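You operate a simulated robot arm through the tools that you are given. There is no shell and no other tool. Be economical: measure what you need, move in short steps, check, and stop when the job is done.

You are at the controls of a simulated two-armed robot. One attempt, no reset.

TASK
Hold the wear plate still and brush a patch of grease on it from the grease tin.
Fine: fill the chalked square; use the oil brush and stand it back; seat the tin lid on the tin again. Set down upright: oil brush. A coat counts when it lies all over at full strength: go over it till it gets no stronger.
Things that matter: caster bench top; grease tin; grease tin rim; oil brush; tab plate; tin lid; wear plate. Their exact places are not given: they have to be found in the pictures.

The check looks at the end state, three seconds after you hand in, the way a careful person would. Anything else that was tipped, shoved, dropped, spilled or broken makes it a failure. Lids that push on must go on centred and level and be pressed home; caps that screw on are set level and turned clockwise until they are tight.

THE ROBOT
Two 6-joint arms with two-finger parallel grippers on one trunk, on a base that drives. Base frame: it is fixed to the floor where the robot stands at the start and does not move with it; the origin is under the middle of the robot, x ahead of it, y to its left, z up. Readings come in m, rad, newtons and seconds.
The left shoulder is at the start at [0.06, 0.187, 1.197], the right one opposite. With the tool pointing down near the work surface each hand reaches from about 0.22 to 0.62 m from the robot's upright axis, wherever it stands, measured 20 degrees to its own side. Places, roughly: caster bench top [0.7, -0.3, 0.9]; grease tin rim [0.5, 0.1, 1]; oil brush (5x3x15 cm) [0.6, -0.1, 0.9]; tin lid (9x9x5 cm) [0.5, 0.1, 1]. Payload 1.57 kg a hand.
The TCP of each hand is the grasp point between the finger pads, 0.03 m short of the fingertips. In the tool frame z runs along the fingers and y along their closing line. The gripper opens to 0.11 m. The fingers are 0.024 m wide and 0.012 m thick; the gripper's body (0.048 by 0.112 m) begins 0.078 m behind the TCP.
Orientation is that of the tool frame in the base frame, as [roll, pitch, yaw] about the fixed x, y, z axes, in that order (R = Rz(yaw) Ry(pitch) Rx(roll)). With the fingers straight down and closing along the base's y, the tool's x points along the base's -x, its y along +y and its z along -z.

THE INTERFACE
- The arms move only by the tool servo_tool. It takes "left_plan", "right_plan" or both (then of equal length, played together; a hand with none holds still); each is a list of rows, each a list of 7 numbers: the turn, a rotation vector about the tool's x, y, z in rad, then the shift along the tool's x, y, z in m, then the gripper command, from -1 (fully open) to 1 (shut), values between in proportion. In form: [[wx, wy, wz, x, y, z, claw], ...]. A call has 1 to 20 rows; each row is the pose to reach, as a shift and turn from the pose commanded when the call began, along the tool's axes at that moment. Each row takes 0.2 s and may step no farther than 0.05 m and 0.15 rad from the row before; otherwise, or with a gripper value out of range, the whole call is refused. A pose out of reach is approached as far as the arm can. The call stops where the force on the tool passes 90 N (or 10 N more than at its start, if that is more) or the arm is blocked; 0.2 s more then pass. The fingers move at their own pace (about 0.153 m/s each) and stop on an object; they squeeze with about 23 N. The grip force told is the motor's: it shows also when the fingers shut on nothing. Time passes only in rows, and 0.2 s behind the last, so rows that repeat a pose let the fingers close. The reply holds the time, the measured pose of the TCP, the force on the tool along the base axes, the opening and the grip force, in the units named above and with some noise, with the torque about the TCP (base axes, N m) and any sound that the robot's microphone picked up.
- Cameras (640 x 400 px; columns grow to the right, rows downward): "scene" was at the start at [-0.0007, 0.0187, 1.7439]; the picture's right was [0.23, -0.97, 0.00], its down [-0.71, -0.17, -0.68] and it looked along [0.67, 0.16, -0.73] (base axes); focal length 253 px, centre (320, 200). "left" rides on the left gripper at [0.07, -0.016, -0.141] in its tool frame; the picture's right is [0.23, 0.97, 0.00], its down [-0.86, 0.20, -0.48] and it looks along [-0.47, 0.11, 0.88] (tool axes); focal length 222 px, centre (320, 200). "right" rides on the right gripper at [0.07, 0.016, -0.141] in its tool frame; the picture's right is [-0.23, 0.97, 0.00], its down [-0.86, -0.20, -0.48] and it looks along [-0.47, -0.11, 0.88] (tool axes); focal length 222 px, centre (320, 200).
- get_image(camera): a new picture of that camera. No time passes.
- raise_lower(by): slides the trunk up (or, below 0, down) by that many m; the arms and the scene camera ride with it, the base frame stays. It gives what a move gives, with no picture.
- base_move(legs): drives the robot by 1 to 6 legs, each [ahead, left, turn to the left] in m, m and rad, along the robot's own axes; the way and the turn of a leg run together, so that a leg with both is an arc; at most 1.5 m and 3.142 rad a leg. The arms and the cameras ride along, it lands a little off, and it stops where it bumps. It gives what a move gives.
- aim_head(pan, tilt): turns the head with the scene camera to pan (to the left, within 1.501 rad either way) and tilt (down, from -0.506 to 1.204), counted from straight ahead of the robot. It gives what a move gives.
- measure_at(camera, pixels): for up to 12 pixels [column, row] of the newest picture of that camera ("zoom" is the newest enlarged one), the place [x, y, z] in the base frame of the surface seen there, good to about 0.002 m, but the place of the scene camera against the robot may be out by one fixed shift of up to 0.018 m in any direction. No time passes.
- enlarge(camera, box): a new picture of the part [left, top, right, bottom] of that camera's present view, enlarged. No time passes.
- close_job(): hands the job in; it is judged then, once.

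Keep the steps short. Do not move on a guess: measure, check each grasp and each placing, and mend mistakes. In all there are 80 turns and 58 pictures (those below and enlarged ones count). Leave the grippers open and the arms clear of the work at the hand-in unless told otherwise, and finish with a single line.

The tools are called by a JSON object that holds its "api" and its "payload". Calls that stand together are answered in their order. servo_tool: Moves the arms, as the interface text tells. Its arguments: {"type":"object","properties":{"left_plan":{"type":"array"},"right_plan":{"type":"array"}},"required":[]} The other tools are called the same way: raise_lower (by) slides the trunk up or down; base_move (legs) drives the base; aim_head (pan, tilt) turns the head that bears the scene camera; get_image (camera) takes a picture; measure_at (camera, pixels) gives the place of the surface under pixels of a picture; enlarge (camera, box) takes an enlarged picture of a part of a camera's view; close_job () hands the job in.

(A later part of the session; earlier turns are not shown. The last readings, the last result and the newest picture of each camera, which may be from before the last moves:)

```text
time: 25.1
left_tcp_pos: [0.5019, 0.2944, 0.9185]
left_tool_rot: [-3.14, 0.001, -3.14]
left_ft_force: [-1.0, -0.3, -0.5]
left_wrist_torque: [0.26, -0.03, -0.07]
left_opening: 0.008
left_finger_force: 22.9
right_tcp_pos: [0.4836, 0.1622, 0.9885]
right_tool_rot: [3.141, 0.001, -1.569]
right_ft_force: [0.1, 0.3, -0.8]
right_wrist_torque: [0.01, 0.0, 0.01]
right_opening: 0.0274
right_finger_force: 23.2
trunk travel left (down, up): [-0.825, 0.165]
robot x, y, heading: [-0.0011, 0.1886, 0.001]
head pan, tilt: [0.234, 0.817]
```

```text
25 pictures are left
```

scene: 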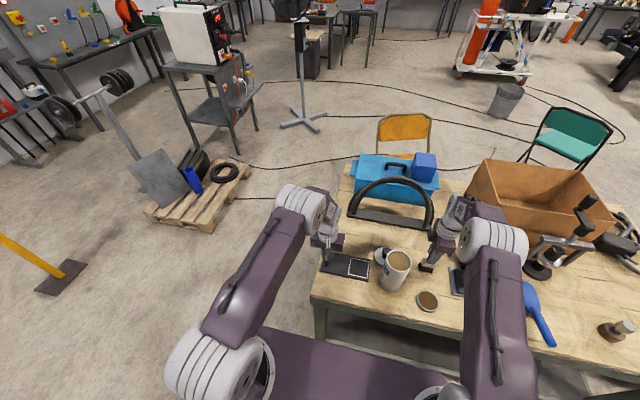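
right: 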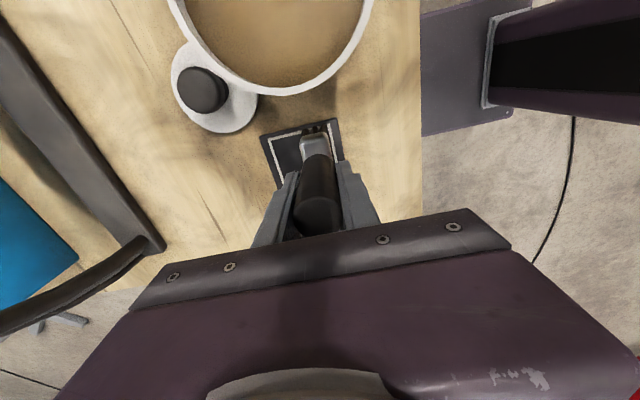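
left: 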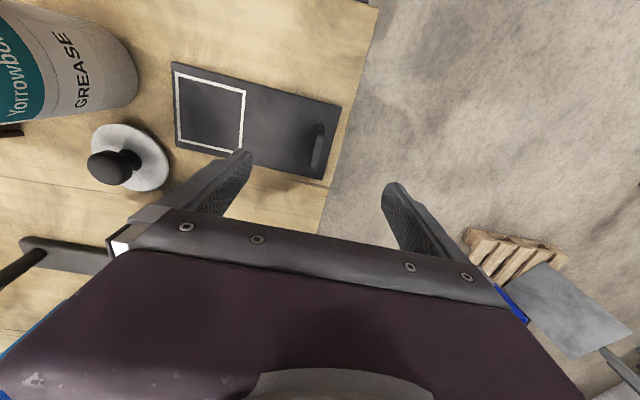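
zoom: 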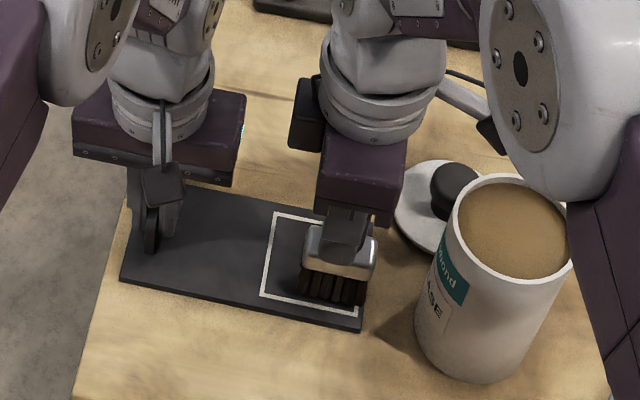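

Poised ~5 mm above the plate, inside the square's corner. I press ~2–3 mm and make a first pass: x 0.483→0.519 at y 0.163, then back at y 0.183, and then lift a little to look.

{"api": "servo_tool", "payload": {"right_plan": [[0, 0, 0, 0, 0, 0.004, 1], [0, 0, 0, 0, 0, 0.0075, 1], [0, 0, 0, 0, -0.009, 0.0075, 1], [0, 0, 0, 0, -0.018, 0.0075, 1], [0, 0, 0, 0, -0.027, 0.0075, 1], [0, 0, 0, 0, -0.035, 0.0075, 1], [0, 0, 0, -0.01, -0.035, 0.0075, 1], [0, 0, 0, -0.019, -0.035, 0.0075, 1], [0, 0, 0, -0.019, -0.027, 0.0075, 1], [0, 0, 0, -0.019, -0.018, 0.0075, 1], [0, 0, 0, -0.019, -0.009, 0.0075, 1], [0, 0, 0, -0.019, 0, 0.0075, 1]]}}

{"api": "enlarge", "payload": {"camera": "scene", "box": [320, 215, 400, 295]}}

```text
time: 27.7
left_tcp_pos: [0.5007, 0.2935, 0.9177]
left_tool_rot: [3.14, 0.0, -3.141]
left_ft_force: [-0.1, 0.8, -0.1]
left_wrist_torque: [0.24, -0.02, -0.07]
left_opening: 0.0081
left_finger_force: 22.6
right_tcp_pos: [0.4846, 0.1833, 0.9831]
right_tool_rot: [-3.141, 0.0, -1.568]
right_ft_force: [0.0, -0.3, -0.9]
right_wrist_torque: [-0.01, 0.01, 0.01]
right_opening: 0.0274
right_finger_force: 23.3
trunk travel left (down, up): [-0.825, 0.165]
robot x, y, heading: [0.0027, 0.186, 0.001]
head pan, tilt: [0.234, 0.817]
```

```text
5.00 times, centred on (360, 255) of scene
```

zoom: 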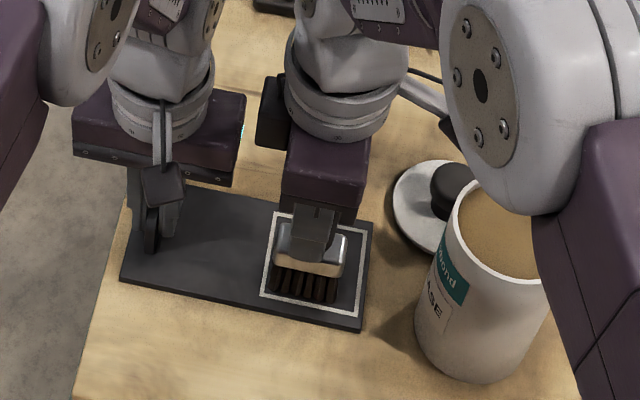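

No contact yet (−0.9 N), TCP 0.983. I lower in 1.5 mm steps and watch the force.

{"api": "servo_tool", "payload": {"right_plan": [[0, 0, 0, 0, 0, 0.0015, 1], [0, 0, 0, 0, 0, 0.003, 1], [0, 0, 0, 0, 0, 0.0045, 1], [0, 0, 0, 0, 0, 0.0045, 1]]}}

```text
time: 28.7
left_tcp_pos: [0.501, 0.2949, 0.9177]
left_tool_rot: [-3.141, 0.001, -3.141]
left_ft_force: [0.2, 0.0, 0.0]
left_wrist_torque: [0.26, 0.03, -0.11]
left_opening: 0.0082
left_finger_force: 22.6
right_tcp_pos: [0.4851, 0.1822, 0.9806]
right_tool_rot: [3.14, 0.001, -1.569]
right_ft_force: [0.0, 0.8, -1.0]
right_wrist_torque: [0.03, 0.01, 0.0]
right_opening: 0.0272
right_finger_force: 23.2
trunk travel left (down, up): [-0.825, 0.165]
robot x, y, heading: [0.0001, 0.1848, 0.006]
head pan, tilt: [0.234, 0.817]
```

{"api": "servo_tool", "payload": {"right_plan": [[0, 0, 0, 0, 0, 0.0015, 1], [0, 0, 0, 0, 0, 0.003, 1], [0, 0, 0, 0, 0, 0.0045, 1], [0, 0, 0, 0, 0, 0.0045, 1]]}}

```text
time: 29.7
left_tcp_pos: [0.5011, 0.2942, 0.9169]
left_tool_rot: [-3.142, 0.0, -3.139]
left_ft_force: [1.7, 2.9, -2.5]
left_wrist_torque: [0.36, -0.6, 0.29]
left_opening: 0.0079
left_finger_force: 22.7
right_tcp_pos: [0.4846, 0.185, 0.9763]
right_tool_rot: [-3.141, 0.001, -1.57]
right_ft_force: [-0.8, -3.9, 20.6]
right_wrist_torque: [-0.07, 0.07, 0.0]
right_opening: 0.0277
right_finger_force: 23.0
trunk travel left (down, up): [-0.825, 0.165]
robot x, y, heading: [-0.0015, 0.1872, -0.0]
head pan, tilt: [0.234, 0.817]
```

Contact now, 20 N. I ease off 1 mm and sweep a loop over the square in this pressed state.

{"api": "servo_tool", "payload": {"right_plan": [[0, 0, 0, 0, 0, -0.001, 1], [0, 0, 0, 0, -0.006, -0.001, 1], [0, 0, 0, 0, -0.012, -0.001, 1], [0, 0, 0, 0, -0.018, -0.001, 1], [0, 0, 0, 0, -0.024, -0.001, 1], [0, 0, 0, 0, -0.03, -0.001, 1], [0, 0, 0, 0, -0.035, -0.001, 1], [0, 0, 0, 0.007, -0.035, -0.001, 1], [0, 0, 0, 0.014, -0.035, -0.001, 1], [0, 0, 0, 0.02, -0.035, -0.001, 1], [0, 0, 0, 0.02, -0.029, -0.001, 1], [0, 0, 0, 0.02, -0.023, -0.001, 1], [0, 0, 0, 0.02, -0.017, -0.001, 1], [0, 0, 0, 0.02, -0.011, -0.001, 1], [0, 0, 0, 0.02, -0.005, -0.001, 1], [0, 0, 0, 0.02, 0, -0.001, 1]]}}

{"api": "enlarge", "payload": {"camera": "scene", "box": [330, 235, 390, 295]}}

```text
time: 33.1
left_tcp_pos: [0.5014, 0.2947, 0.918]
left_tool_rot: [-3.142, -0.001, -3.14]
left_ft_force: [-1.6, 3.2, 0.3]
left_wrist_torque: [0.38, -0.07, 0.11]
left_opening: 0.0079
left_finger_force: 23.1
right_tcp_pos: [0.4838, 0.1641, 0.9761]
right_tool_rot: [3.14, -0.003, -1.571]
right_ft_force: [0.1, -0.8, 0.9]
right_wrist_torque: [-0.03, 0.01, 0.0]
right_opening: 0.0272
right_finger_force: 23.0
trunk travel left (down, up): [-0.825, 0.165]
robot x, y, heading: [-0.0014, 0.1853, 0.001]
head pan, tilt: [0.234, 0.817]
```

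```text
6.67 times, centred on (360, 265) of scene
```

zoom: 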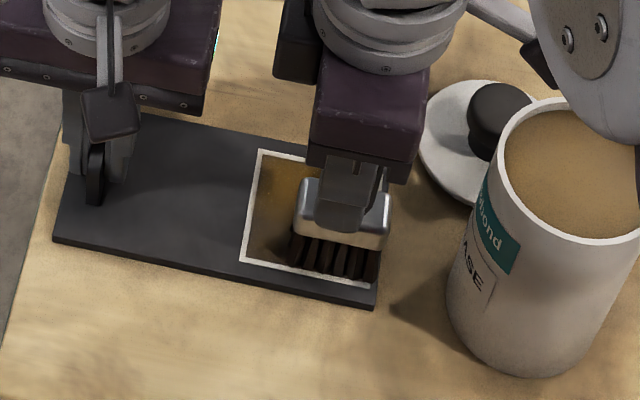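

Grease is going on (brown film visible). Force fell to 1 N, so I press 1 mm more and make another loop, then lift to inspect.

{"api": "servo_tool", "payload": {"right_plan": [[0, 0, 0, 0, 0, 0.001, 1], [0, 0, 0, 0, -0.007, 0.0012, 1], [0, 0, 0, 0, -0.014, 0.0012, 1], [0, 0, 0, 0, -0.021, 0.0012, 1], [0, 0, 0, 0, -0.028, 0.0012, 1], [0, 0, 0, 0, -0.035, 0.0012, 1], [0, 0, 0, -0.01, -0.035, 0.0012, 1], [0, 0, 0, -0.02, -0.035, 0.0012, 1], [0, 0, 0, -0.02, -0.028, 0.0012, 1], [0, 0, 0, -0.02, -0.021, 0.0012, 1], [0, 0, 0, -0.02, -0.014, 0.0012, 1], [0, 0, 0, -0.02, -0.007, 0.0012, 1], [0, 0, 0, -0.02, 0, 0.0012, 1], [0, 0, 0, -0.02, 0, 0.0012, 1]]}}

{"api": "servo_tool", "payload": {"right_plan": [[0, 0, 0, 0, 0, -0.03, 1], [0, 0, 0, 0, 0, -0.07, 1], [0, 0, 0, 0.045, 0, -0.08, 1], [0, 0, 0, 0.09, 0, -0.11, 1], [0, 0, 0, 0.125, 0.005, -0.14, 1], [0, 0, 0, 0.125, 0.005, -0.19, 1]]}}

{"api": "enlarge", "payload": {"camera": "scene", "box": [320, 235, 400, 295]}}

{"api": "enlarge", "payload": {"camera": "left", "box": [140, 20, 380, 220]}}

```text
time: 36.1
left_tcp_pos: [0.502, 0.2933, 0.9176]
left_tool_rot: [-3.141, 0.001, -3.139]
left_ft_force: [-2.4, 2.4, 0.7]
left_wrist_torque: [0.43, -0.27, 0.13]
left_opening: 0.0078
left_finger_force: 22.8
right_tcp_pos: [0.4834, 0.184, 0.9746]
right_tool_rot: [-3.141, 0.001, -1.568]
right_ft_force: [-0.3, -0.5, -1.2]
right_wrist_torque: [-0.03, 0.0, 0.02]
right_opening: 0.0273
right_finger_force: 22.6
trunk travel left (down, up): [-0.825, 0.165]
robot x, y, heading: [-0.0001, 0.1873, 0.003]
head pan, tilt: [0.234, 0.817]
```

```text
refused: row 4 steps farther than a row can; nothing moved
```

```text
6.67 times, centred on (360, 265) of scene
```

zoom: 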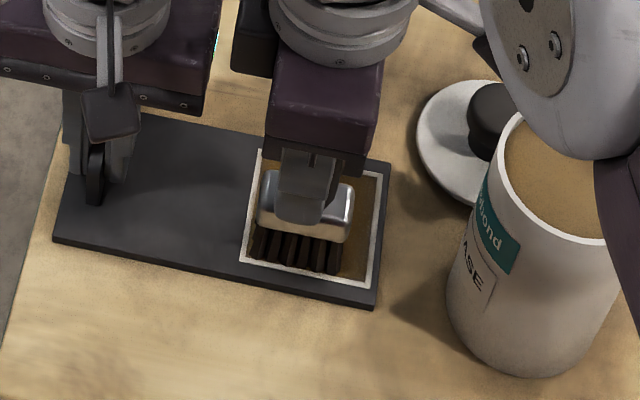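

```text
2.00 times, centred on (260, 120) of left
```

zoom: 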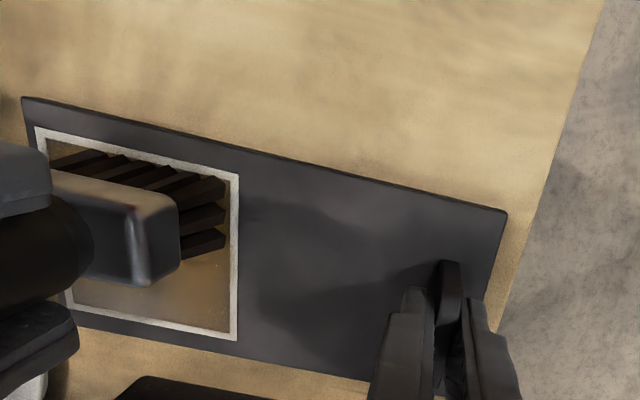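

The film spreads over the square. I lift the brush, carry it over the tin, and look at the coat.

{"api": "servo_tool", "payload": {"right_plan": [[0, 0, 0, 0, 0, -0.03, 1], [0, 0, 0, 0, 0, -0.07, 1], [0, 0, 0, 0, 0, -0.115, 1], [0, 0, 0, 0, 0, -0.16, 1], [0, 0, 0, 0, 0, -0.185, 1], [0, 0, 0, 0.04, 0.002, -0.185, 1], [0, 0, 0, 0.08, 0.004, -0.185, 1], [0, 0, 0, 0.127, 0.006, -0.185, 1]]}}

{"api": "enlarge", "payload": {"camera": "left", "box": [150, 55, 270, 180]}}

{"api": "enlarge", "payload": {"camera": "scene", "box": [340, 220, 420, 280]}}

```text
time: 37.9
left_tcp_pos: [0.5004, 0.2948, 0.9178]
left_tool_rot: [3.14, 0.001, -3.139]
left_ft_force: [-1.7, 2.8, 1.9]
left_wrist_torque: [0.45, -0.24, 0.07]
left_opening: 0.0076
left_finger_force: 23.1
right_tcp_pos: [0.4761, 0.0582, 1.1612]
right_tool_rot: [-3.141, 0.002, -1.57]
right_ft_force: [-0.3, 0.4, -0.7]
right_wrist_torque: [0.0, -0.01, 0.02]
right_opening: 0.027
right_finger_force: 22.8
trunk travel left (down, up): [-0.825, 0.165]
robot x, y, heading: [-0.0015, 0.1861, 0.006]
head pan, tilt: [0.234, 0.817]
```

```text
3.20 times, centred on (210, 118) of left
```

zoom: 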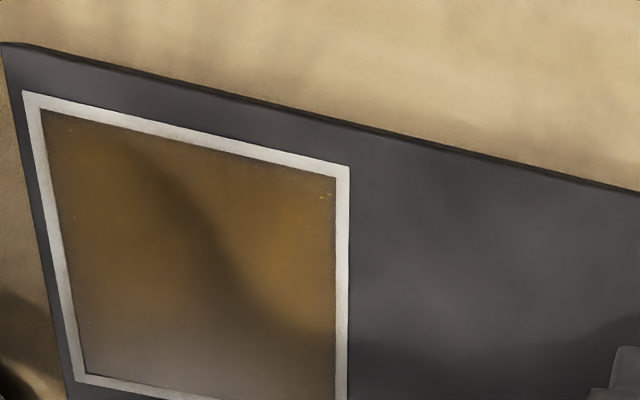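

```text
6.67 times, centred on (380, 250) of scene
```

zoom: 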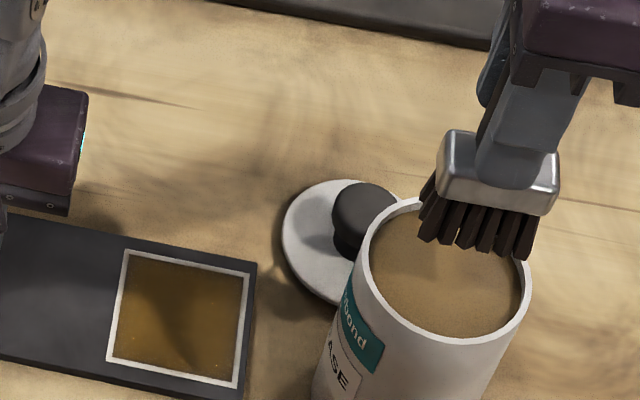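

Good film inside the chalk lines. I dip again gently (to TCP ≈1.109, since the brush slid up ~8 mm in the grip) and check the force.

{"api": "servo_tool", "payload": {"right_plan": [[0, 0, 0, 0, 0, 0.025, 1], [0, 0, 0, 0, 0, 0.042, 1], [0, 0, 0, 0, 0, 0.048, 1], [0, 0, 0, 0, 0, 0.051, 1], [0, 0, 0, 0, 0, 0.052, 1]]}}

```text
time: 39.1
left_tcp_pos: [0.4998, 0.2959, 0.9185]
left_tool_rot: [-3.14, 0.0, 3.14]
left_ft_force: [-0.5, 0.6, 0.4]
left_wrist_torque: [0.34, -0.02, -0.14]
left_opening: 0.0078
left_finger_force: 23.1
right_tcp_pos: [0.4786, 0.0576, 1.1085]
right_tool_rot: [-3.138, 0.001, -1.569]
right_ft_force: [-0.6, -1.4, 22.4]
right_wrist_torque: [-0.1, 0.19, 0.03]
right_opening: 0.0274
right_finger_force: 23.2
trunk travel left (down, up): [-0.825, 0.165]
robot x, y, heading: [-0.0017, 0.1901, -0.003]
head pan, tilt: [0.234, 0.817]
```

Loaded (22 N). Back to the plate, down to just above contact.

{"api": "servo_tool", "payload": {"right_plan": [[0, 0, 0, 0, 0, -0.015, 1], [0, 0, 0, 0, 0, -0.055, 1], [0, 0, 0, -0.04, -0.002, -0.055, 1], [0, 0, 0, -0.08, -0.004, -0.055, 1], [0, 0, 0, -0.107, -0.005, -0.055, 1], [0, 0, 0, -0.107, -0.005, -0.015, 1], [0, 0, 0, -0.107, -0.005, 0.03, 1], [0, 0, 0, -0.107, -0.005, 0.075, 1], [0, 0, 0, -0.107, -0.005, 0.115, 1], [0, 0, 0, -0.107, -0.005, 0.13, 1], [0, 0, 0, -0.107, -0.005, 0.132, 1], [0, 0, 0, -0.107, -0.005, 0.1335, 1]]}}

```text
time: 41.7
left_tcp_pos: [0.5007, 0.2955, 0.9176]
left_tool_rot: [-3.141, 0.001, -3.141]
left_ft_force: [-0.7, 1.6, 3.3]
left_wrist_torque: [0.19, 0.25, -0.08]
left_opening: 0.0078
left_finger_force: 22.7
right_tcp_pos: [0.4839, 0.1641, 0.9746]
right_tool_rot: [3.141, 0.001, -1.569]
right_ft_force: [0.2, -0.1, -1.1]
right_wrist_torque: [-0.04, 0.01, 0.01]
right_opening: 0.0274
right_finger_force: 22.9
trunk travel left (down, up): [-0.825, 0.165]
robot x, y, heading: [0.0007, 0.1834, 0.0]
head pan, tilt: [0.234, 0.817]
```

{"api": "servo_tool", "payload": {"right_plan": [[0, 0, 0, 0, 0, 0.001, 1], [0, 0, 0, 0, 0, 0.002, 1], [0, 0, 0, 0, 0, 0.0025, 1]]}}

```text
time: 42.5
left_tcp_pos: [0.5015, 0.2943, 0.9187]
left_tool_rot: [3.141, 0.0, -3.14]
left_ft_force: [4.6, 1.8, -0.9]
left_wrist_torque: [0.35, 0.21, 0.1]
left_opening: 0.0077
left_finger_force: 22.8
right_tcp_pos: [0.484, 0.1641, 0.9724]
right_tool_rot: [-3.14, 0.0, -1.571]
right_ft_force: [-1.8, -2.8, 17.4]
right_wrist_torque: [-0.15, 0.15, 0.0]
right_opening: 0.027
right_finger_force: 23.3
trunk travel left (down, up): [-0.825, 0.165]
robot x, y, heading: [-0.0011, 0.1872, -0.002]
head pan, tilt: [0.234, 0.817]
```

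Contact 17 N. I sweep a full second loop.

{"api": "servo_tool", "payload": {"right_plan": [[0, 0, 0, 0.0005, 0.0015, 0, 1], [0, 0, 0, 0.0005, -0.006, 0, 1], [0, 0, 0, 0.0005, -0.013, 0.0002, 1], [0, 0, 0, 0.0005, -0.02, 0.0004, 1], [0, 0, 0, 0.0005, -0.028, 0.0006, 1], [0, 0, 0, 0.0005, -0.036, 0.0008, 1], [0, 0, 0, -0.007, -0.036, 0.001, 1], [0, 0, 0, -0.014, -0.036, 0.0012, 1], [0, 0, 0, -0.0205, -0.036, 0.0013, 1], [0, 0, 0, -0.0205, -0.028, 0.0014, 1], [0, 0, 0, -0.0205, -0.02, 0.0015, 1], [0, 0, 0, -0.0205, -0.013, 0.0016, 1], [0, 0, 0, -0.0205, -0.006, 0.0017, 1], [0, 0, 0, -0.0205, 0.0015, 0.0018, 1], [0, 0, 0, -0.012, 0.0015, 0.0019, 1], [0, 0, 0, -0.01, -0.009, 0.002, 1], [0, 0, 0, -0.01, -0.018, 0.002, 1], [0, 0, 0, -0.01, -0.027, 0.002, 1], [0, 0, 0, -0.01, -0.036, 0.002, 1]]}}

{"api": "enlarge", "payload": {"camera": "left", "box": [140, 20, 380, 220]}}

```text
time: 46.5
left_tcp_pos: [0.5012, 0.2948, 0.9181]
left_tool_rot: [3.141, 0.001, -3.141]
left_ft_force: [0.1, 1.9, -0.6]
left_wrist_torque: [0.39, 0.75, 0.05]
left_opening: 0.0076
left_finger_force: 22.6
right_tcp_pos: [0.5197, 0.1735, 0.9715]
right_tool_rot: [-3.14, 0.0, -1.57]
right_ft_force: [-1.9, 1.2, 5.8]
right_wrist_torque: [0.16, 0.24, 0.07]
right_opening: 0.0276
right_finger_force: 23.1
trunk travel left (down, up): [-0.825, 0.165]
robot x, y, heading: [-0.002, 0.1842, 0.002]
head pan, tilt: [0.234, 0.817]
```

```text
2.00 times, centred on (260, 120) of left
```

zoom: 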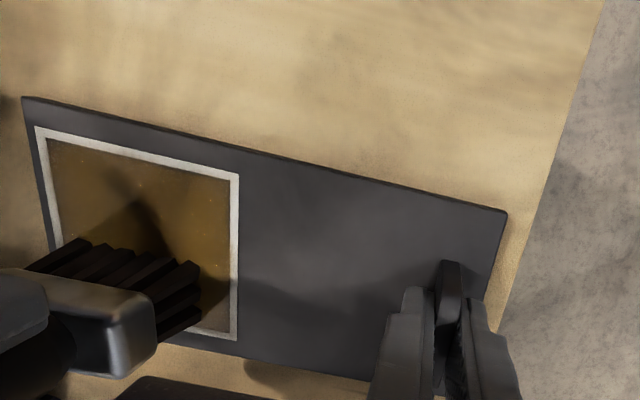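

Still in contact at 6 N. One more loop with 0.6 mm more press around all edges.

{"api": "servo_tool", "payload": {"right_plan": [[0, 0, 0, -0.005, 0, 0.0006, 1], [0, 0, 0, -0.0115, 0, 0.0006, 1], [0, 0, 0, -0.0115, 0.008, 0.0006, 1], [0, 0, 0, -0.0115, 0.016, 0.0006, 1], [0, 0, 0, -0.0115, 0.024, 0.0006, 1], [0, 0, 0, -0.0115, 0.031, 0.0008, 1], [0, 0, 0, -0.0115, 0.038, 0.0008, 1], [0, 0, 0, -0.005, 0.038, 0.001, 1], [0, 0, 0, 0.003, 0.038, 0.001, 1], [0, 0, 0, 0.0105, 0.038, 0.001, 1], [0, 0, 0, 0.0105, 0.031, 0.0012, 1], [0, 0, 0, 0.0105, 0.024, 0.0012, 1], [0, 0, 0, 0.0105, 0.016, 0.0014, 1], [0, 0, 0, 0.0105, 0.008, 0.0014, 1], [0, 0, 0, 0.0105, 0, 0.0014, 1], [0, 0, 0, 0.0, 0, 0.0014, 1]]}}

{"api": "servo_tool", "payload": {"right_plan": [[0, 0, 0, 0, 0, -0.03, 1], [0, 0, 0, 0, 0, -0.07, 1], [0, 0, 0, 0, 0, -0.115, 1], [0, 0, 0, 0, 0, -0.16, 1], [0, 0, 0, 0, 0, -0.19, 1], [0, 0, 0, 0.04, 0.014, -0.19, 1], [0, 0, 0, 0.08, 0.028, -0.19, 1], [0, 0, 0, 0.116, 0.042, -0.19, 1]]}}

{"api": "enlarge", "payload": {"camera": "left", "box": [150, 55, 270, 180]}}

{"api": "enlarge", "payload": {"camera": "scene", "box": [340, 220, 420, 280]}}

```text
time: 49.9
left_tcp_pos: [0.501, 0.2939, 0.9181]
left_tool_rot: [3.141, 0.0, -3.14]
left_ft_force: [-2.1, 2.4, 0.9]
left_wrist_torque: [0.38, -0.49, 0.15]
left_opening: 0.0078
left_finger_force: 23.3
right_tcp_pos: [0.5177, 0.1745, 0.9667]
right_tool_rot: [3.141, 0.001, -1.569]
right_ft_force: [0.8, -0.9, 2.5]
right_wrist_torque: [-0.2, -0.05, 0.01]
right_opening: 0.0275
right_finger_force: 23.1
trunk travel left (down, up): [-0.825, 0.165]
robot x, y, heading: [0.0012, 0.1905, 0.006]
head pan, tilt: [0.234, 0.817]
```

```text
time: 51.7
left_tcp_pos: [0.5008, 0.2952, 0.9173]
left_tool_rot: [3.141, 0.001, -3.141]
left_ft_force: [-2.8, 2.7, 2.8]
left_wrist_torque: [0.45, -0.32, 0.02]
left_opening: 0.0075
left_finger_force: 23.2
right_tcp_pos: [0.4803, 0.0575, 1.1577]
right_tool_rot: [-3.141, -0.001, -1.569]
right_ft_force: [-0.3, 0.1, -1.1]
right_wrist_torque: [0.01, 0.05, -0.01]
right_opening: 0.0272
right_finger_force: 23.4
trunk travel left (down, up): [-0.825, 0.165]
robot x, y, heading: [0.0043, 0.1869, 0.001]
head pan, tilt: [0.234, 0.817]
```

```text
3.20 times, centred on (210, 118) of left
```

zoom: 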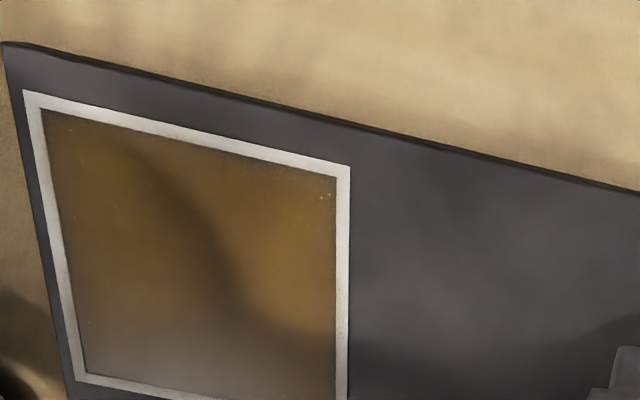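

```text
6.67 times, centred on (380, 250) of scene
```

zoom: 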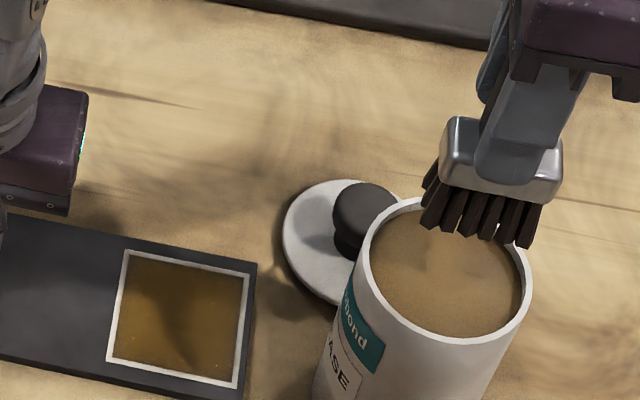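

The coat looks about the same as before, i.e. near saturation. I look closer at the edges and corners.

{"api": "enlarge", "payload": {"camera": "left", "box": [152, 68, 212, 128]}}

{"api": "enlarge", "payload": {"camera": "left", "box": [205, 100, 265, 190]}}

```text
6.67 times, centred on (182, 98) of left
```

zoom: 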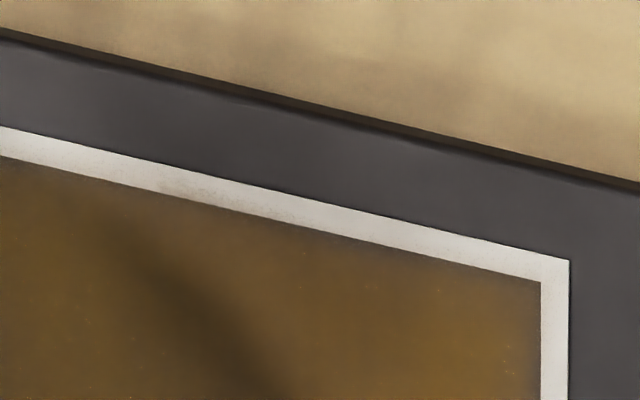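

```text
4.44 times, centred on (235, 145) of left
```

zoom: 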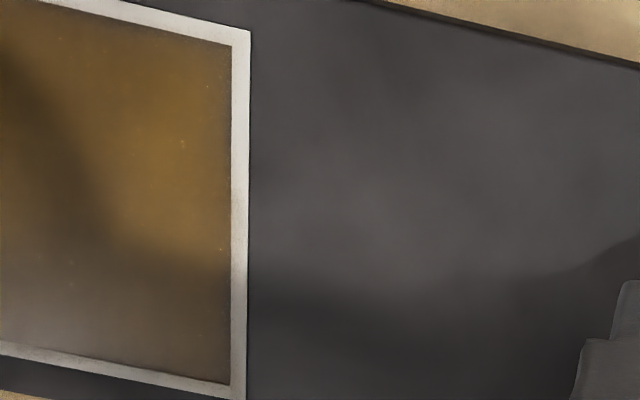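

Even film right up to the chalk. For certainty of full strength I do one more light dip and loop, then compare.

{"api": "servo_tool", "payload": {"right_plan": [[0, 0, 0, 0, 0.001, 0.03, 1], [0, 0, 0, 0, 0.001, 0.048, 1], [0, 0, 0, 0, 0.001, 0.053, 1], [0, 0, 0, 0, 0.001, 0.0555, 1], [0, 0, 0, 0, 0.001, 0.056, 1]]}}

```text
time: 52.9
left_tcp_pos: [0.5005, 0.2949, 0.9171]
left_tool_rot: [-3.14, -0.001, -3.141]
left_ft_force: [2.0, -1.1, 0.4]
left_wrist_torque: [0.37, 0.23, 0.09]
left_opening: 0.0078
left_finger_force: 23.0
right_tcp_pos: [0.4769, 0.057, 1.1039]
right_tool_rot: [-3.139, 0.001, -1.569]
right_ft_force: [-0.1, -0.8, 14.2]
right_wrist_torque: [-0.51, 0.06, -0.02]
right_opening: 0.0277
right_finger_force: 22.8
trunk travel left (down, up): [-0.825, 0.165]
robot x, y, heading: [-0.0005, 0.187, 0.004]
head pan, tilt: [0.234, 0.817]
```

{"api": "servo_tool", "payload": {"right_plan": [[0, 0, 0, 0, 0, -0.015, 1], [0, 0, 0, 0, 0, -0.06, 1], [0, 0, 0, -0.04, -0.002, -0.06, 1], [0, 0, 0, -0.08, -0.003, -0.06, 1], [0, 0, 0, -0.1065, -0.004, -0.06, 1], [0, 0, 0, -0.1065, -0.004, -0.015, 1], [0, 0, 0, -0.1065, -0.004, 0.03, 1], [0, 0, 0, -0.1065, -0.004, 0.075, 1], [0, 0, 0, -0.1065, -0.004, 0.115, 1], [0, 0, 0, -0.1065, -0.004, 0.13, 1], [0, 0, 0, -0.1065, -0.004, 0.133, 1], [0, 0, 0, -0.1065, -0.004, 0.135, 1], [0, 0, 0, -0.1065, -0.004, 0.136, 1]]}}

```text
time: 55.7
left_tcp_pos: [0.5002, 0.2943, 0.9188]
left_tool_rot: [3.14, 0.002, -3.14]
left_ft_force: [4.0, 1.4, 0.0]
left_wrist_torque: [0.43, 0.35, 0.28]
left_opening: 0.0077
left_finger_force: 22.9
right_tcp_pos: [0.4799, 0.1629, 0.9669]
right_tool_rot: [-3.141, 0.0, -1.57]
right_ft_force: [-3.6, -3.6, 21.2]
right_wrist_torque: [-0.22, 0.29, -0.02]
right_opening: 0.0276
right_finger_force: 22.8
trunk travel left (down, up): [-0.825, 0.165]
robot x, y, heading: [-0.0026, 0.1857, 0.006]
head pan, tilt: [0.234, 0.817]
```

Contact 21 N; sweep the loop again.

{"api": "servo_tool", "payload": {"right_plan": [[0, 0, 0, 0, -0.008, 0, 1], [0, 0, 0, 0, -0.016, 0, 1], [0, 0, 0, 0, -0.024, 0, 1], [0, 0, 0, 0, -0.032, 0.0002, 1], [0, 0, 0, 0, -0.039, 0.0004, 1], [0, 0, 0, -0.007, -0.039, 0.0004, 1], [0, 0, 0, -0.014, -0.039, 0.0004, 1], [0, 0, 0, -0.0215, -0.039, 0.0006, 1], [0, 0, 0, -0.0215, -0.031, 0.0006, 1], [0, 0, 0, -0.0215, -0.023, 0.0008, 1], [0, 0, 0, -0.0215, -0.015, 0.0008, 1], [0, 0, 0, -0.0215, -0.007, 0.001, 1], [0, 0, 0, -0.0215, 0, 0.001, 1], [0, 0, 0, -0.014, 0, 0.001, 1], [0, 0, 0, -0.01, -0.008, 0.0012, 1], [0, 0, 0, -0.01, -0.018, 0.0012, 1], [0, 0, 0, -0.01, -0.028, 0.0012, 1], [0, 0, 0, -0.01, -0.038, 0.0012, 1]]}}

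{"api": "servo_tool", "payload": {"right_plan": [[0, 0, 0, 0, 0, -0.03, 1], [0, 0, 0, 0, 0, -0.07, 1], [0, 0, 0, 0, 0, -0.115, 1], [0, 0, 0, 0, 0, -0.16, 1], [0, 0, 0, 0, 0, -0.195, 1], [0, 0, 0, 0.04, 0.014, -0.195, 1], [0, 0, 0, 0.08, 0.028, -0.195, 1], [0, 0, 0, 0.116, 0.042, -0.195, 1]]}}

{"api": "enlarge", "payload": {"camera": "left", "box": [150, 55, 270, 180]}}

```text
time: 59.5
left_tcp_pos: [0.5009, 0.2951, 0.9175]
left_tool_rot: [-3.141, 0.001, -3.14]
left_ft_force: [1.3, 1.2, 0.7]
left_wrist_torque: [0.46, 0.74, 0.17]
left_opening: 0.0077
left_finger_force: 23.3
right_tcp_pos: [0.5175, 0.1748, 0.965]
right_tool_rot: [3.141, -0.001, -1.568]
right_ft_force: [-2.0, 0.5, 9.1]
right_wrist_torque: [0.06, 0.26, 0.03]
right_opening: 0.0275
right_finger_force: 23.3
trunk travel left (down, up): [-0.825, 0.165]
robot x, y, heading: [0.0002, 0.1865, -0.0]
head pan, tilt: [0.234, 0.817]
```

```text
time: 61.3
left_tcp_pos: [0.501, 0.2954, 0.9188]
left_tool_rot: [-3.14, 0.0, -3.141]
left_ft_force: [-1.5, 3.3, 3.1]
left_wrist_torque: [0.49, -0.13, 0.01]
left_opening: 0.0077
left_finger_force: 22.4
right_tcp_pos: [0.4787, 0.0562, 1.1641]
right_tool_rot: [-3.14, 0.001, -1.569]
right_ft_force: [-0.2, -0.7, -0.8]
right_wrist_torque: [0.01, 0.0, -0.01]
right_opening: 0.0273
right_finger_force: 22.8
trunk travel left (down, up): [-0.825, 0.165]
robot x, y, heading: [-0.0004, 0.1879, 0.004]
head pan, tilt: [0.234, 0.817]
```

```text
3.20 times, centred on (210, 118) of left
```

zoom: 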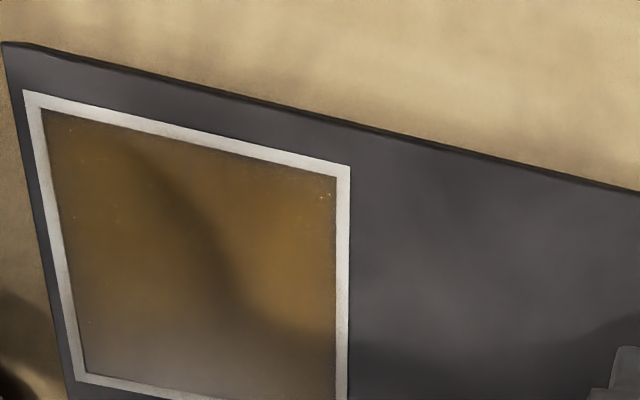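

The coat is unchanged, so it is saturated. I carry the brush back to its place (0.561, −0.071) and lower it to just above the bench.

{"api": "servo_tool", "payload": {"right_plan": [[0, 0, 0, 0.035, -0.022, 0, 1], [0, 0, 0, 0.07, -0.044, 0, 1], [0, 0, 0, 0.1, -0.066, 0, 1], [0, 0, 0, 0.127, -0.082, 0, 1], [0, 0, 0, 0.127, -0.082, 0.045, 1], [0, 0, 0, 0.127, -0.082, 0.09, 1], [0, 0, 0, 0.127, -0.082, 0.135, 1], [0, 0, 0, 0.127, -0.082, 0.175, 1], [0, 0, 0, 0.127, -0.082, 0.195, 1]]}}

{"api": "enlarge", "payload": {"camera": "scene", "box": [380, 215, 480, 285]}}

```text
time: 63.3
left_tcp_pos: [0.5014, 0.2953, 0.918]
left_tool_rot: [3.141, 0.0, -3.14]
left_ft_force: [-0.8, 1.7, 3.2]
left_wrist_torque: [0.36, -0.07, 0.0]
left_opening: 0.0081
left_finger_force: 22.6
right_tcp_pos: [0.5561, -0.0705, 0.9656]
right_tool_rot: [-3.141, 0.0, -1.569]
right_ft_force: [0.2, 0.0, -0.4]
right_wrist_torque: [-0.02, 0.01, 0.02]
right_opening: 0.0276
right_finger_force: 22.5
trunk travel left (down, up): [-0.825, 0.165]
robot x, y, heading: [0.0022, 0.1867, 0.002]
head pan, tilt: [0.234, 0.817]
```

```text
5.71 times, centred on (430, 250) of scene
```

zoom: 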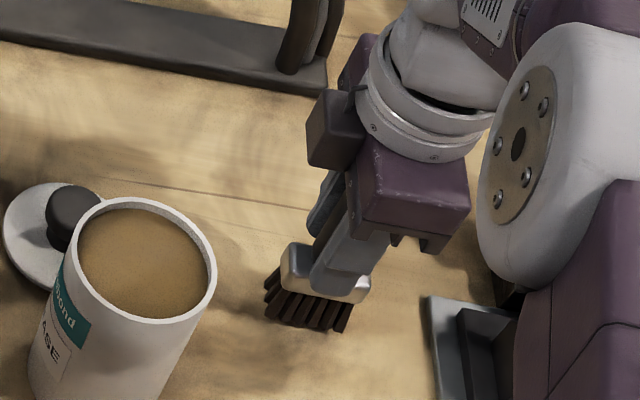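

Now lower in small steps to touch the bench (expected contact at TCP ≈0.957).

{"api": "servo_tool", "payload": {"right_plan": [[0, 0, 0, 0, -0.004, 0.003, 1], [0, 0, 0, 0, -0.004, 0.006, 1], [0, 0, 0, 0, -0.004, 0.0085, 1], [0, 0, 0, 0, -0.004, 0.01, 1]]}}

```text
time: 64.3
left_tcp_pos: [0.5005, 0.2953, 0.9175]
left_tool_rot: [3.141, 0.002, -3.14]
left_ft_force: [2.7, -0.4, -0.4]
left_wrist_torque: [0.4, 0.18, 0.13]
left_opening: 0.0077
left_finger_force: 23.2
right_tcp_pos: [0.5603, -0.0698, 0.9571]
right_tool_rot: [-3.14, -0.001, -1.569]
right_ft_force: [-3.6, -0.5, 11.5]
right_wrist_torque: [0.07, 0.33, 0.02]
right_opening: 0.0277
right_finger_force: 23.2
trunk travel left (down, up): [-0.825, 0.165]
robot x, y, heading: [0.002, 0.188, 0.004]
head pan, tilt: [0.234, 0.817]
```

Contact 11.5 N. I open slowly, dwell, then rise straight up.

{"api": "servo_tool", "payload": {"right_plan": [[0, 0, 0, 0, 0, 0, 0.2], [0, 0, 0, 0, 0, 0, -0.3], [0, 0, 0, 0, 0, 0, -1], [0, 0, 0, 0, 0, 0, -1], [0, 0, 0, 0, 0, -0.03, -1], [0, 0, 0, 0, 0, -0.07, -1], [0, 0, 0, 0, 0, -0.11, -1], [0, 0, 0, 0, 0, -0.155, -1]]}}

{"api": "get_image", "payload": {"camera": "right"}}

{"api": "enlarge", "payload": {"camera": "scene", "box": [350, 215, 450, 285]}}

```text
time: 66.1
left_tcp_pos: [0.5002, 0.2938, 0.9182]
left_tool_rot: [3.14, 0.0, -3.141]
left_ft_force: [-1.4, 1.6, 5.6]
left_wrist_torque: [0.25, 0.05, 0.01]
left_opening: 0.0078
left_finger_force: 22.6
right_tcp_pos: [0.5626, -0.07, 1.1107]
right_tool_rot: [-3.141, -0.002, -1.568]
right_ft_force: [-0.3, 0.6, -0.5]
right_wrist_torque: [0.03, -0.02, 0.01]
right_opening: 0.1099
right_finger_force: 0.1
trunk travel left (down, up): [-0.825, 0.165]
robot x, y, heading: [-0.0001, 0.1864, -0.003]
head pan, tilt: [0.234, 0.817]
```

```text
11 pictures are left
```

right: 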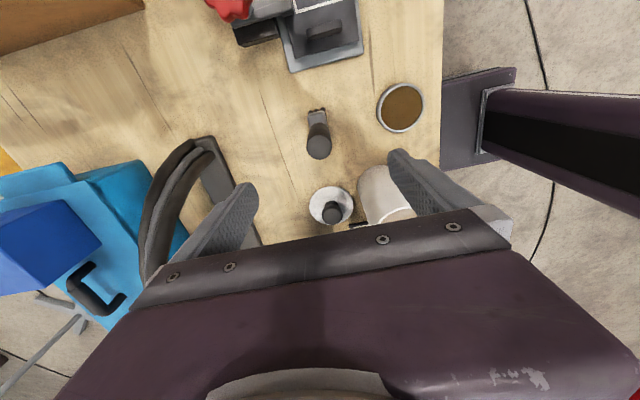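

```text
5.71 times, centred on (400, 250) of scene
```

zoom: 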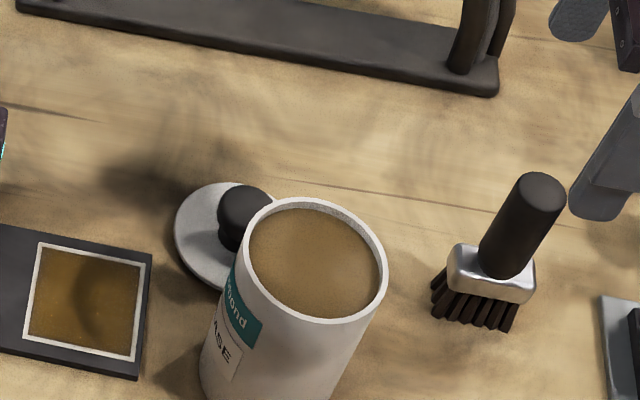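

The brush stands upright at its place. Next: the left hand releases the tab and rises away, while the right hand turns back to yaw π and goes over the lid knob (0.571, 0.077) at height.

{"api": "servo_tool", "payload": {"left_plan": [[0, 0, 0, 0, 0, 0, 0.5], [0, 0, 0, 0, 0, 0, -0.2], [0, 0, 0, 0, 0, 0, -0.8], [0, 0, 0, 0, 0, -0.02, -1], [0, 0, 0, 0, 0, -0.06, -1], [0, 0, 0, 0, 0, -0.1, -1], [0, 0, 0, 0, 0, -0.14, -1], [0, 0, 0, 0, 0, -0.18, -1], [0, 0, 0, 0.02, 0.03, -0.2, -1], [0, 0, 0, 0.04, 0.06, -0.22, -1], [0, 0, 0, 0.06, 0.09, -0.24, -1]], "right_plan": [[0, 0, 0.143, 0, 0, 0, -1], [0, 0, 0.286, 0, 0, 0, -1], [0, 0, 0.428, 0, 0, 0, -1], [0, 0, 0.571, 0, 0, 0, -1], [0, 0, 0.714, -0.02, -0.001, 0, -1], [0, 0, 0.857, -0.04, -0.002, 0, -1], [0, 0, 1.0, -0.06, -0.003, 0, -1], [0, 0, 1.142, -0.08, -0.004, 0, -1], [0, 0, 1.285, -0.1, -0.006, 0, -1], [0, 0, 1.428, -0.12, -0.007, 0, -1], [0, 0, 1.571, -0.147, -0.009, 0, -1]]}}

{"api": "get_image", "payload": {"camera": "right"}}

```text
time: 68.5
left_tcp_pos: [0.4406, 0.3887, 1.159]
left_tool_rot: [-3.139, -0.001, 3.141]
left_ft_force: [-0.2, 0.2, -0.2]
left_wrist_torque: [-0.05, -0.01, -0.01]
left_opening: 0.11
left_finger_force: 0.1
right_tcp_pos: [0.5715, 0.0826, 1.1111]
right_tool_rot: [-3.14, -0.002, 3.14]
right_ft_force: [-0.3, 0.7, 0.5]
right_wrist_torque: [-0.01, 0.01, -0.01]
right_opening: 0.1102
right_finger_force: 0.0
trunk travel left (down, up): [-0.825, 0.165]
robot x, y, heading: [0.0032, 0.1895, 0.006]
head pan, tilt: [0.234, 0.817]
```

```text
9 pictures are left
```

right: 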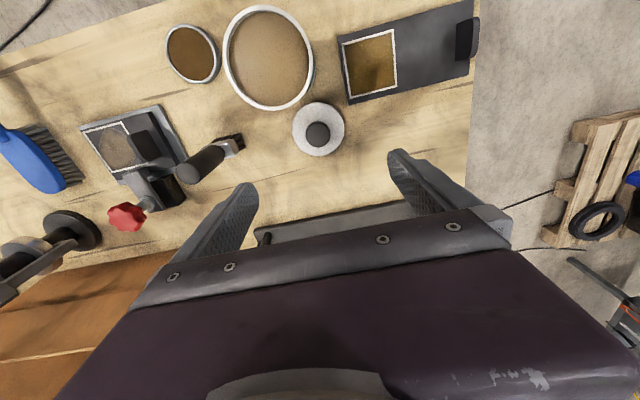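

{"api": "measure_at", "payload": {"camera": "right", "pixels": [[317, 134], [308, 133], [327, 134], [317, 126], [317, 143], [228, 57], [311, 60], [268, 105], [272, 8], [295, 135], [343, 129], [318, 153]]}}

```text
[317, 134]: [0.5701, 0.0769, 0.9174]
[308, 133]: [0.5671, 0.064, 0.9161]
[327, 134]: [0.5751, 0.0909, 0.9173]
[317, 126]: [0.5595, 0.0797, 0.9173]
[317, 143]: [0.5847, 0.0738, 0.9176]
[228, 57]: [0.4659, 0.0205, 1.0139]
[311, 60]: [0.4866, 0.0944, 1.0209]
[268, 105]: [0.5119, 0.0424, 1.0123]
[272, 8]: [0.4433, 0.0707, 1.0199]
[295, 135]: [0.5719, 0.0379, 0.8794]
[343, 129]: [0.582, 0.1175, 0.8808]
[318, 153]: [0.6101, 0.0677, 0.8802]
```

Knob centre (0.5713, 0.0768), top 0.9175. I shift y −5.5 mm and descend to TCP 0.914.

{"api": "servo_tool", "payload": {"right_plan": [[0, 0, 0, 0, -0.005, 0.04, -1], [0, 0, 0, 0, -0.0055, 0.08, -1], [0, 0, 0, 0, -0.0055, 0.12, -1], [0, 0, 0, 0, -0.0055, 0.16, -1], [0, 0, 0, 0, -0.0055, 0.185, -1], [0, 0, 0, 0, -0.0055, 0.197, -1], [0, 0, 0, 0, -0.0055, 0.197, -1]]}}

```text
time: 70.1
left_tcp_pos: [0.4421, 0.3858, 1.1594]
left_tool_rot: [3.141, 0.0, -3.138]
left_ft_force: [0.3, -0.5, 0.4]
left_wrist_torque: [-0.01, 0.0, -0.03]
left_opening: 0.1099
left_finger_force: 0.0
right_tcp_pos: [0.5711, 0.0702, 0.9135]
right_tool_rot: [3.141, 0.0, -3.139]
right_ft_force: [-0.3, 0.1, -0.4]
right_wrist_torque: [0.0, 0.0, -0.03]
right_opening: 0.1099
right_finger_force: 0.0
trunk travel left (down, up): [-0.825, 0.165]
robot x, y, heading: [-0.0024, 0.1867, -0.004]
head pan, tilt: [0.234, 0.817]
```

TCP y reads 0.070; I shift +4.5 mm and close.

{"api": "servo_tool", "payload": {"right_plan": [[0, 0, 0, 0, 0.0045, 0, -1], [0, 0, 0, 0, 0.0045, 0, -1], [0, 0, 0, 0, 0.0045, 0, -0.3], [0, 0, 0, 0, 0.0045, 0, 0.3], [0, 0, 0, 0, 0.0045, 0, 1], [0, 0, 0, 0, 0.0045, 0, 1], [0, 0, 0, 0, 0.0045, 0, 1]]}}

```text
time: 71.7
left_tcp_pos: [0.4429, 0.3865, 1.1597]
left_tool_rot: [3.142, 0.0, -3.142]
left_ft_force: [0.1, 0.4, 0.0]
left_wrist_torque: [-0.04, 0.0, 0.03]
left_opening: 0.1098
left_finger_force: 0.0
right_tcp_pos: [0.5716, 0.0758, 0.9158]
right_tool_rot: [-3.141, -0.002, -3.14]
right_ft_force: [-0.7, -1.3, 2.0]
right_wrist_torque: [-0.07, 0.05, -0.04]
right_opening: 0.0366
right_finger_force: 23.4
trunk travel left (down, up): [-0.825, 0.165]
robot x, y, heading: [-0.0003, 0.19, -0.0]
head pan, tilt: [0.234, 0.817]
```

Knob gripped. I lift to 1.105 and carry it over the tin centre (0.4785, 0.057).

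{"api": "servo_tool", "payload": {"right_plan": [[0, 0, 0, 0, 0, -0.03, 1], [0, 0, 0, 0, 0, -0.07, 1], [0, 0, 0, 0, 0, -0.11, 1], [0, 0, 0, 0, 0, -0.15, 1], [0, 0, 0, 0, 0, -0.19, 1], [0, 0, 0, 0.03, -0.006, -0.19, 1], [0, 0, 0, 0.06, -0.013, -0.19, 1], [0, 0, 0, 0.0935, -0.019, -0.19, 1], [0, 0, 0, 0.0935, -0.019, -0.17, 1], [0, 0, 0, 0.0935, -0.019, -0.16, 1], [0, 0, 0, 0.0935, -0.019, -0.16, 1]]}}

{"api": "enlarge", "payload": {"camera": "scene", "box": [365, 215, 435, 295]}}

{"api": "get_image", "payload": {"camera": "right"}}

```text
time: 74.1
left_tcp_pos: [0.4406, 0.3865, 1.1593]
left_tool_rot: [-3.141, 0.001, -3.139]
left_ft_force: [0.0, -0.1, 0.3]
left_wrist_torque: [-0.02, 0.03, -0.05]
left_opening: 0.1102
left_finger_force: 0.0
right_tcp_pos: [0.4766, 0.0569, 1.0765]
right_tool_rot: [-3.14, -0.001, -3.141]
right_ft_force: [-0.1, -1.3, 0.0]
right_wrist_torque: [0.0, -0.02, 0.02]
right_opening: 0.0366
right_finger_force: 23.0
trunk travel left (down, up): [-0.825, 0.165]
robot x, y, heading: [0.0005, 0.1876, 0.001]
head pan, tilt: [0.234, 0.817]
```

```text
5.00 times, centred on (400, 255) of scene
```

zoom: 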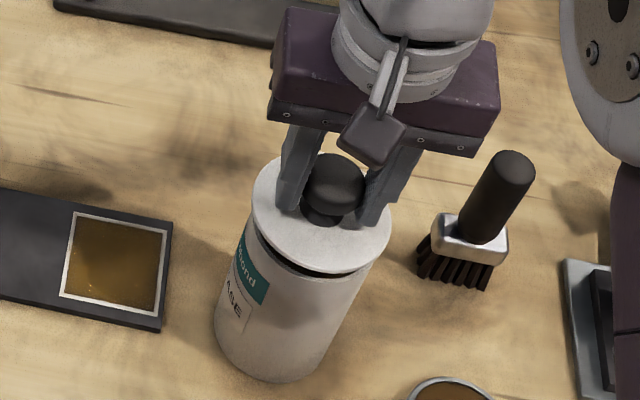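

```text
7 pictures are left
```

right: 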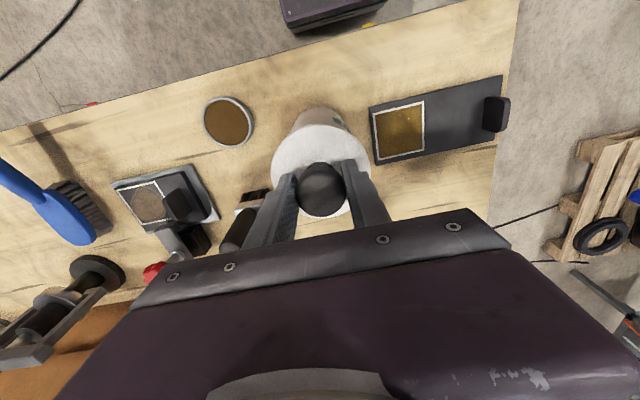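

I measure the held lid's edge to compare its centre with the tin's (0.4785, 0.057).

{"api": "measure_at", "payload": {"camera": "right", "pixels": [[275, 165], [368, 160], [318, 128], [290, 138], [345, 132], [322, 185], [276, 178]]}}

{"api": "measure_at", "payload": {"camera": "zoom", "pixels": [[255, 205], [386, 230], [320, 268], [266, 165], [270, 235], [375, 255], [333, 170]]}}

```text
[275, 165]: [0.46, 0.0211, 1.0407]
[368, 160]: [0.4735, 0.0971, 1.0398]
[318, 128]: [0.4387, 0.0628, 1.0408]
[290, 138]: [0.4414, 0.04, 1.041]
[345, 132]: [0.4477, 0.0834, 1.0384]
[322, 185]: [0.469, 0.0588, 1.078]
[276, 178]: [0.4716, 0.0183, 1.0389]
```

```text
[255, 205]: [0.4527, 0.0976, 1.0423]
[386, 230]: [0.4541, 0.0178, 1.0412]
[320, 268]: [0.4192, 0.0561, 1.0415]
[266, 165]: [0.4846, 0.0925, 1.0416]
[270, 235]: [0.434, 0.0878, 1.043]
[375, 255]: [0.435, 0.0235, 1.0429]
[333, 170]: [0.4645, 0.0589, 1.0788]
```

Lid centre (0.4775, 0.0577), 1 mm off the tin; lid top 1.040, seated top is 1.0237. I nudge +1 mm in x, lower 12 mm, then step down to seat.

{"api": "servo_tool", "payload": {"right_plan": [[0, 0, 0, -0.001, -0.0006, 0.004, 1], [0, 0, 0, -0.001, -0.0006, 0.008, 1], [0, 0, 0, -0.001, -0.0006, 0.011, 1], [0, 0, 0, -0.001, -0.0006, 0.013, 1], [0, 0, 0, -0.001, -0.0006, 0.0145, 1], [0, 0, 0, -0.001, -0.0006, 0.016, 1]]}}

```text
time: 75.5
left_tcp_pos: [0.4407, 0.3869, 1.1597]
left_tool_rot: [-3.141, 0.0, -3.14]
left_ft_force: [-0.5, -0.5, 0.7]
left_wrist_torque: [0.03, 0.01, -0.02]
left_opening: 0.1101
left_finger_force: 0.1
right_tcp_pos: [0.4785, 0.0581, 1.0592]
right_tool_rot: [3.141, 0.002, -3.139]
right_ft_force: [-1.2, -0.4, 7.7]
right_wrist_torque: [0.03, 0.16, -0.04]
right_opening: 0.0364
right_finger_force: 23.4
trunk travel left (down, up): [-0.825, 0.165]
robot x, y, heading: [-0.0024, 0.1832, 0.002]
head pan, tilt: [0.234, 0.817]
```

Contact 7.7 N near the seated height. I press a bit further.

{"api": "servo_tool", "payload": {"right_plan": [[0, 0, 0, 0, 0, 0.001, 1], [0, 0, 0, 0, 0, 0.002, 1], [0, 0, 0, 0, 0, 0.003, 1], [0, 0, 0, 0, 0, 0.003, 1]]}}

{"api": "enlarge", "payload": {"camera": "scene", "box": [365, 225, 425, 295]}}

{"api": "measure_at", "payload": {"camera": "zoom", "pixels": [[250, 215], [390, 235], [320, 270], [270, 245], [370, 260], [300, 262], [345, 268]]}}

```text
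time: 76.5
left_tcp_pos: [0.4388, 0.387, 1.1612]
left_tool_rot: [3.141, 0.003, -3.139]
left_ft_force: [0.4, 1.1, 0.7]
left_wrist_torque: [-0.01, -0.01, -0.02]
left_opening: 0.1101
left_finger_force: 0.0
right_tcp_pos: [0.4798, 0.058, 1.0577]
right_tool_rot: [3.141, 0.006, -3.14]
right_ft_force: [5.4, -0.7, 37.5]
right_wrist_torque: [0.04, 0.08, -0.03]
right_opening: 0.0368
right_finger_force: 22.9
trunk travel left (down, up): [-0.825, 0.165]
robot x, y, heading: [0.0012, 0.1877, -0.0]
head pan, tilt: [0.234, 0.817]
```

```text
5.71 times, centred on (395, 260) of scene
```

zoom: 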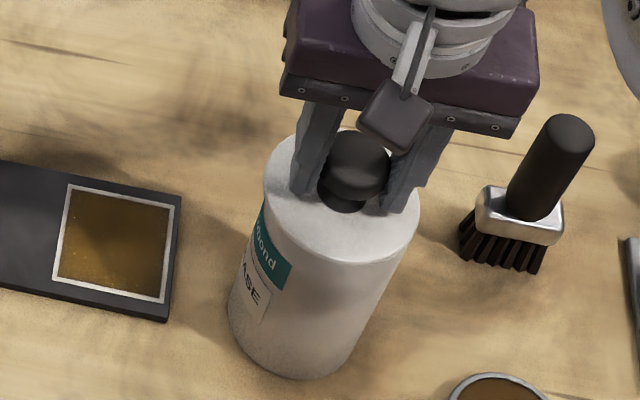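

```text
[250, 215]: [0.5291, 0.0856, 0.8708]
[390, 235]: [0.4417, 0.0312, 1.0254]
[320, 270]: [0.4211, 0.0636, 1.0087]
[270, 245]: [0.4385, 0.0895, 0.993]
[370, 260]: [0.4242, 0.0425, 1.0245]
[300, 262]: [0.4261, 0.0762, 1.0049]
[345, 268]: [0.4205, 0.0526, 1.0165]
```

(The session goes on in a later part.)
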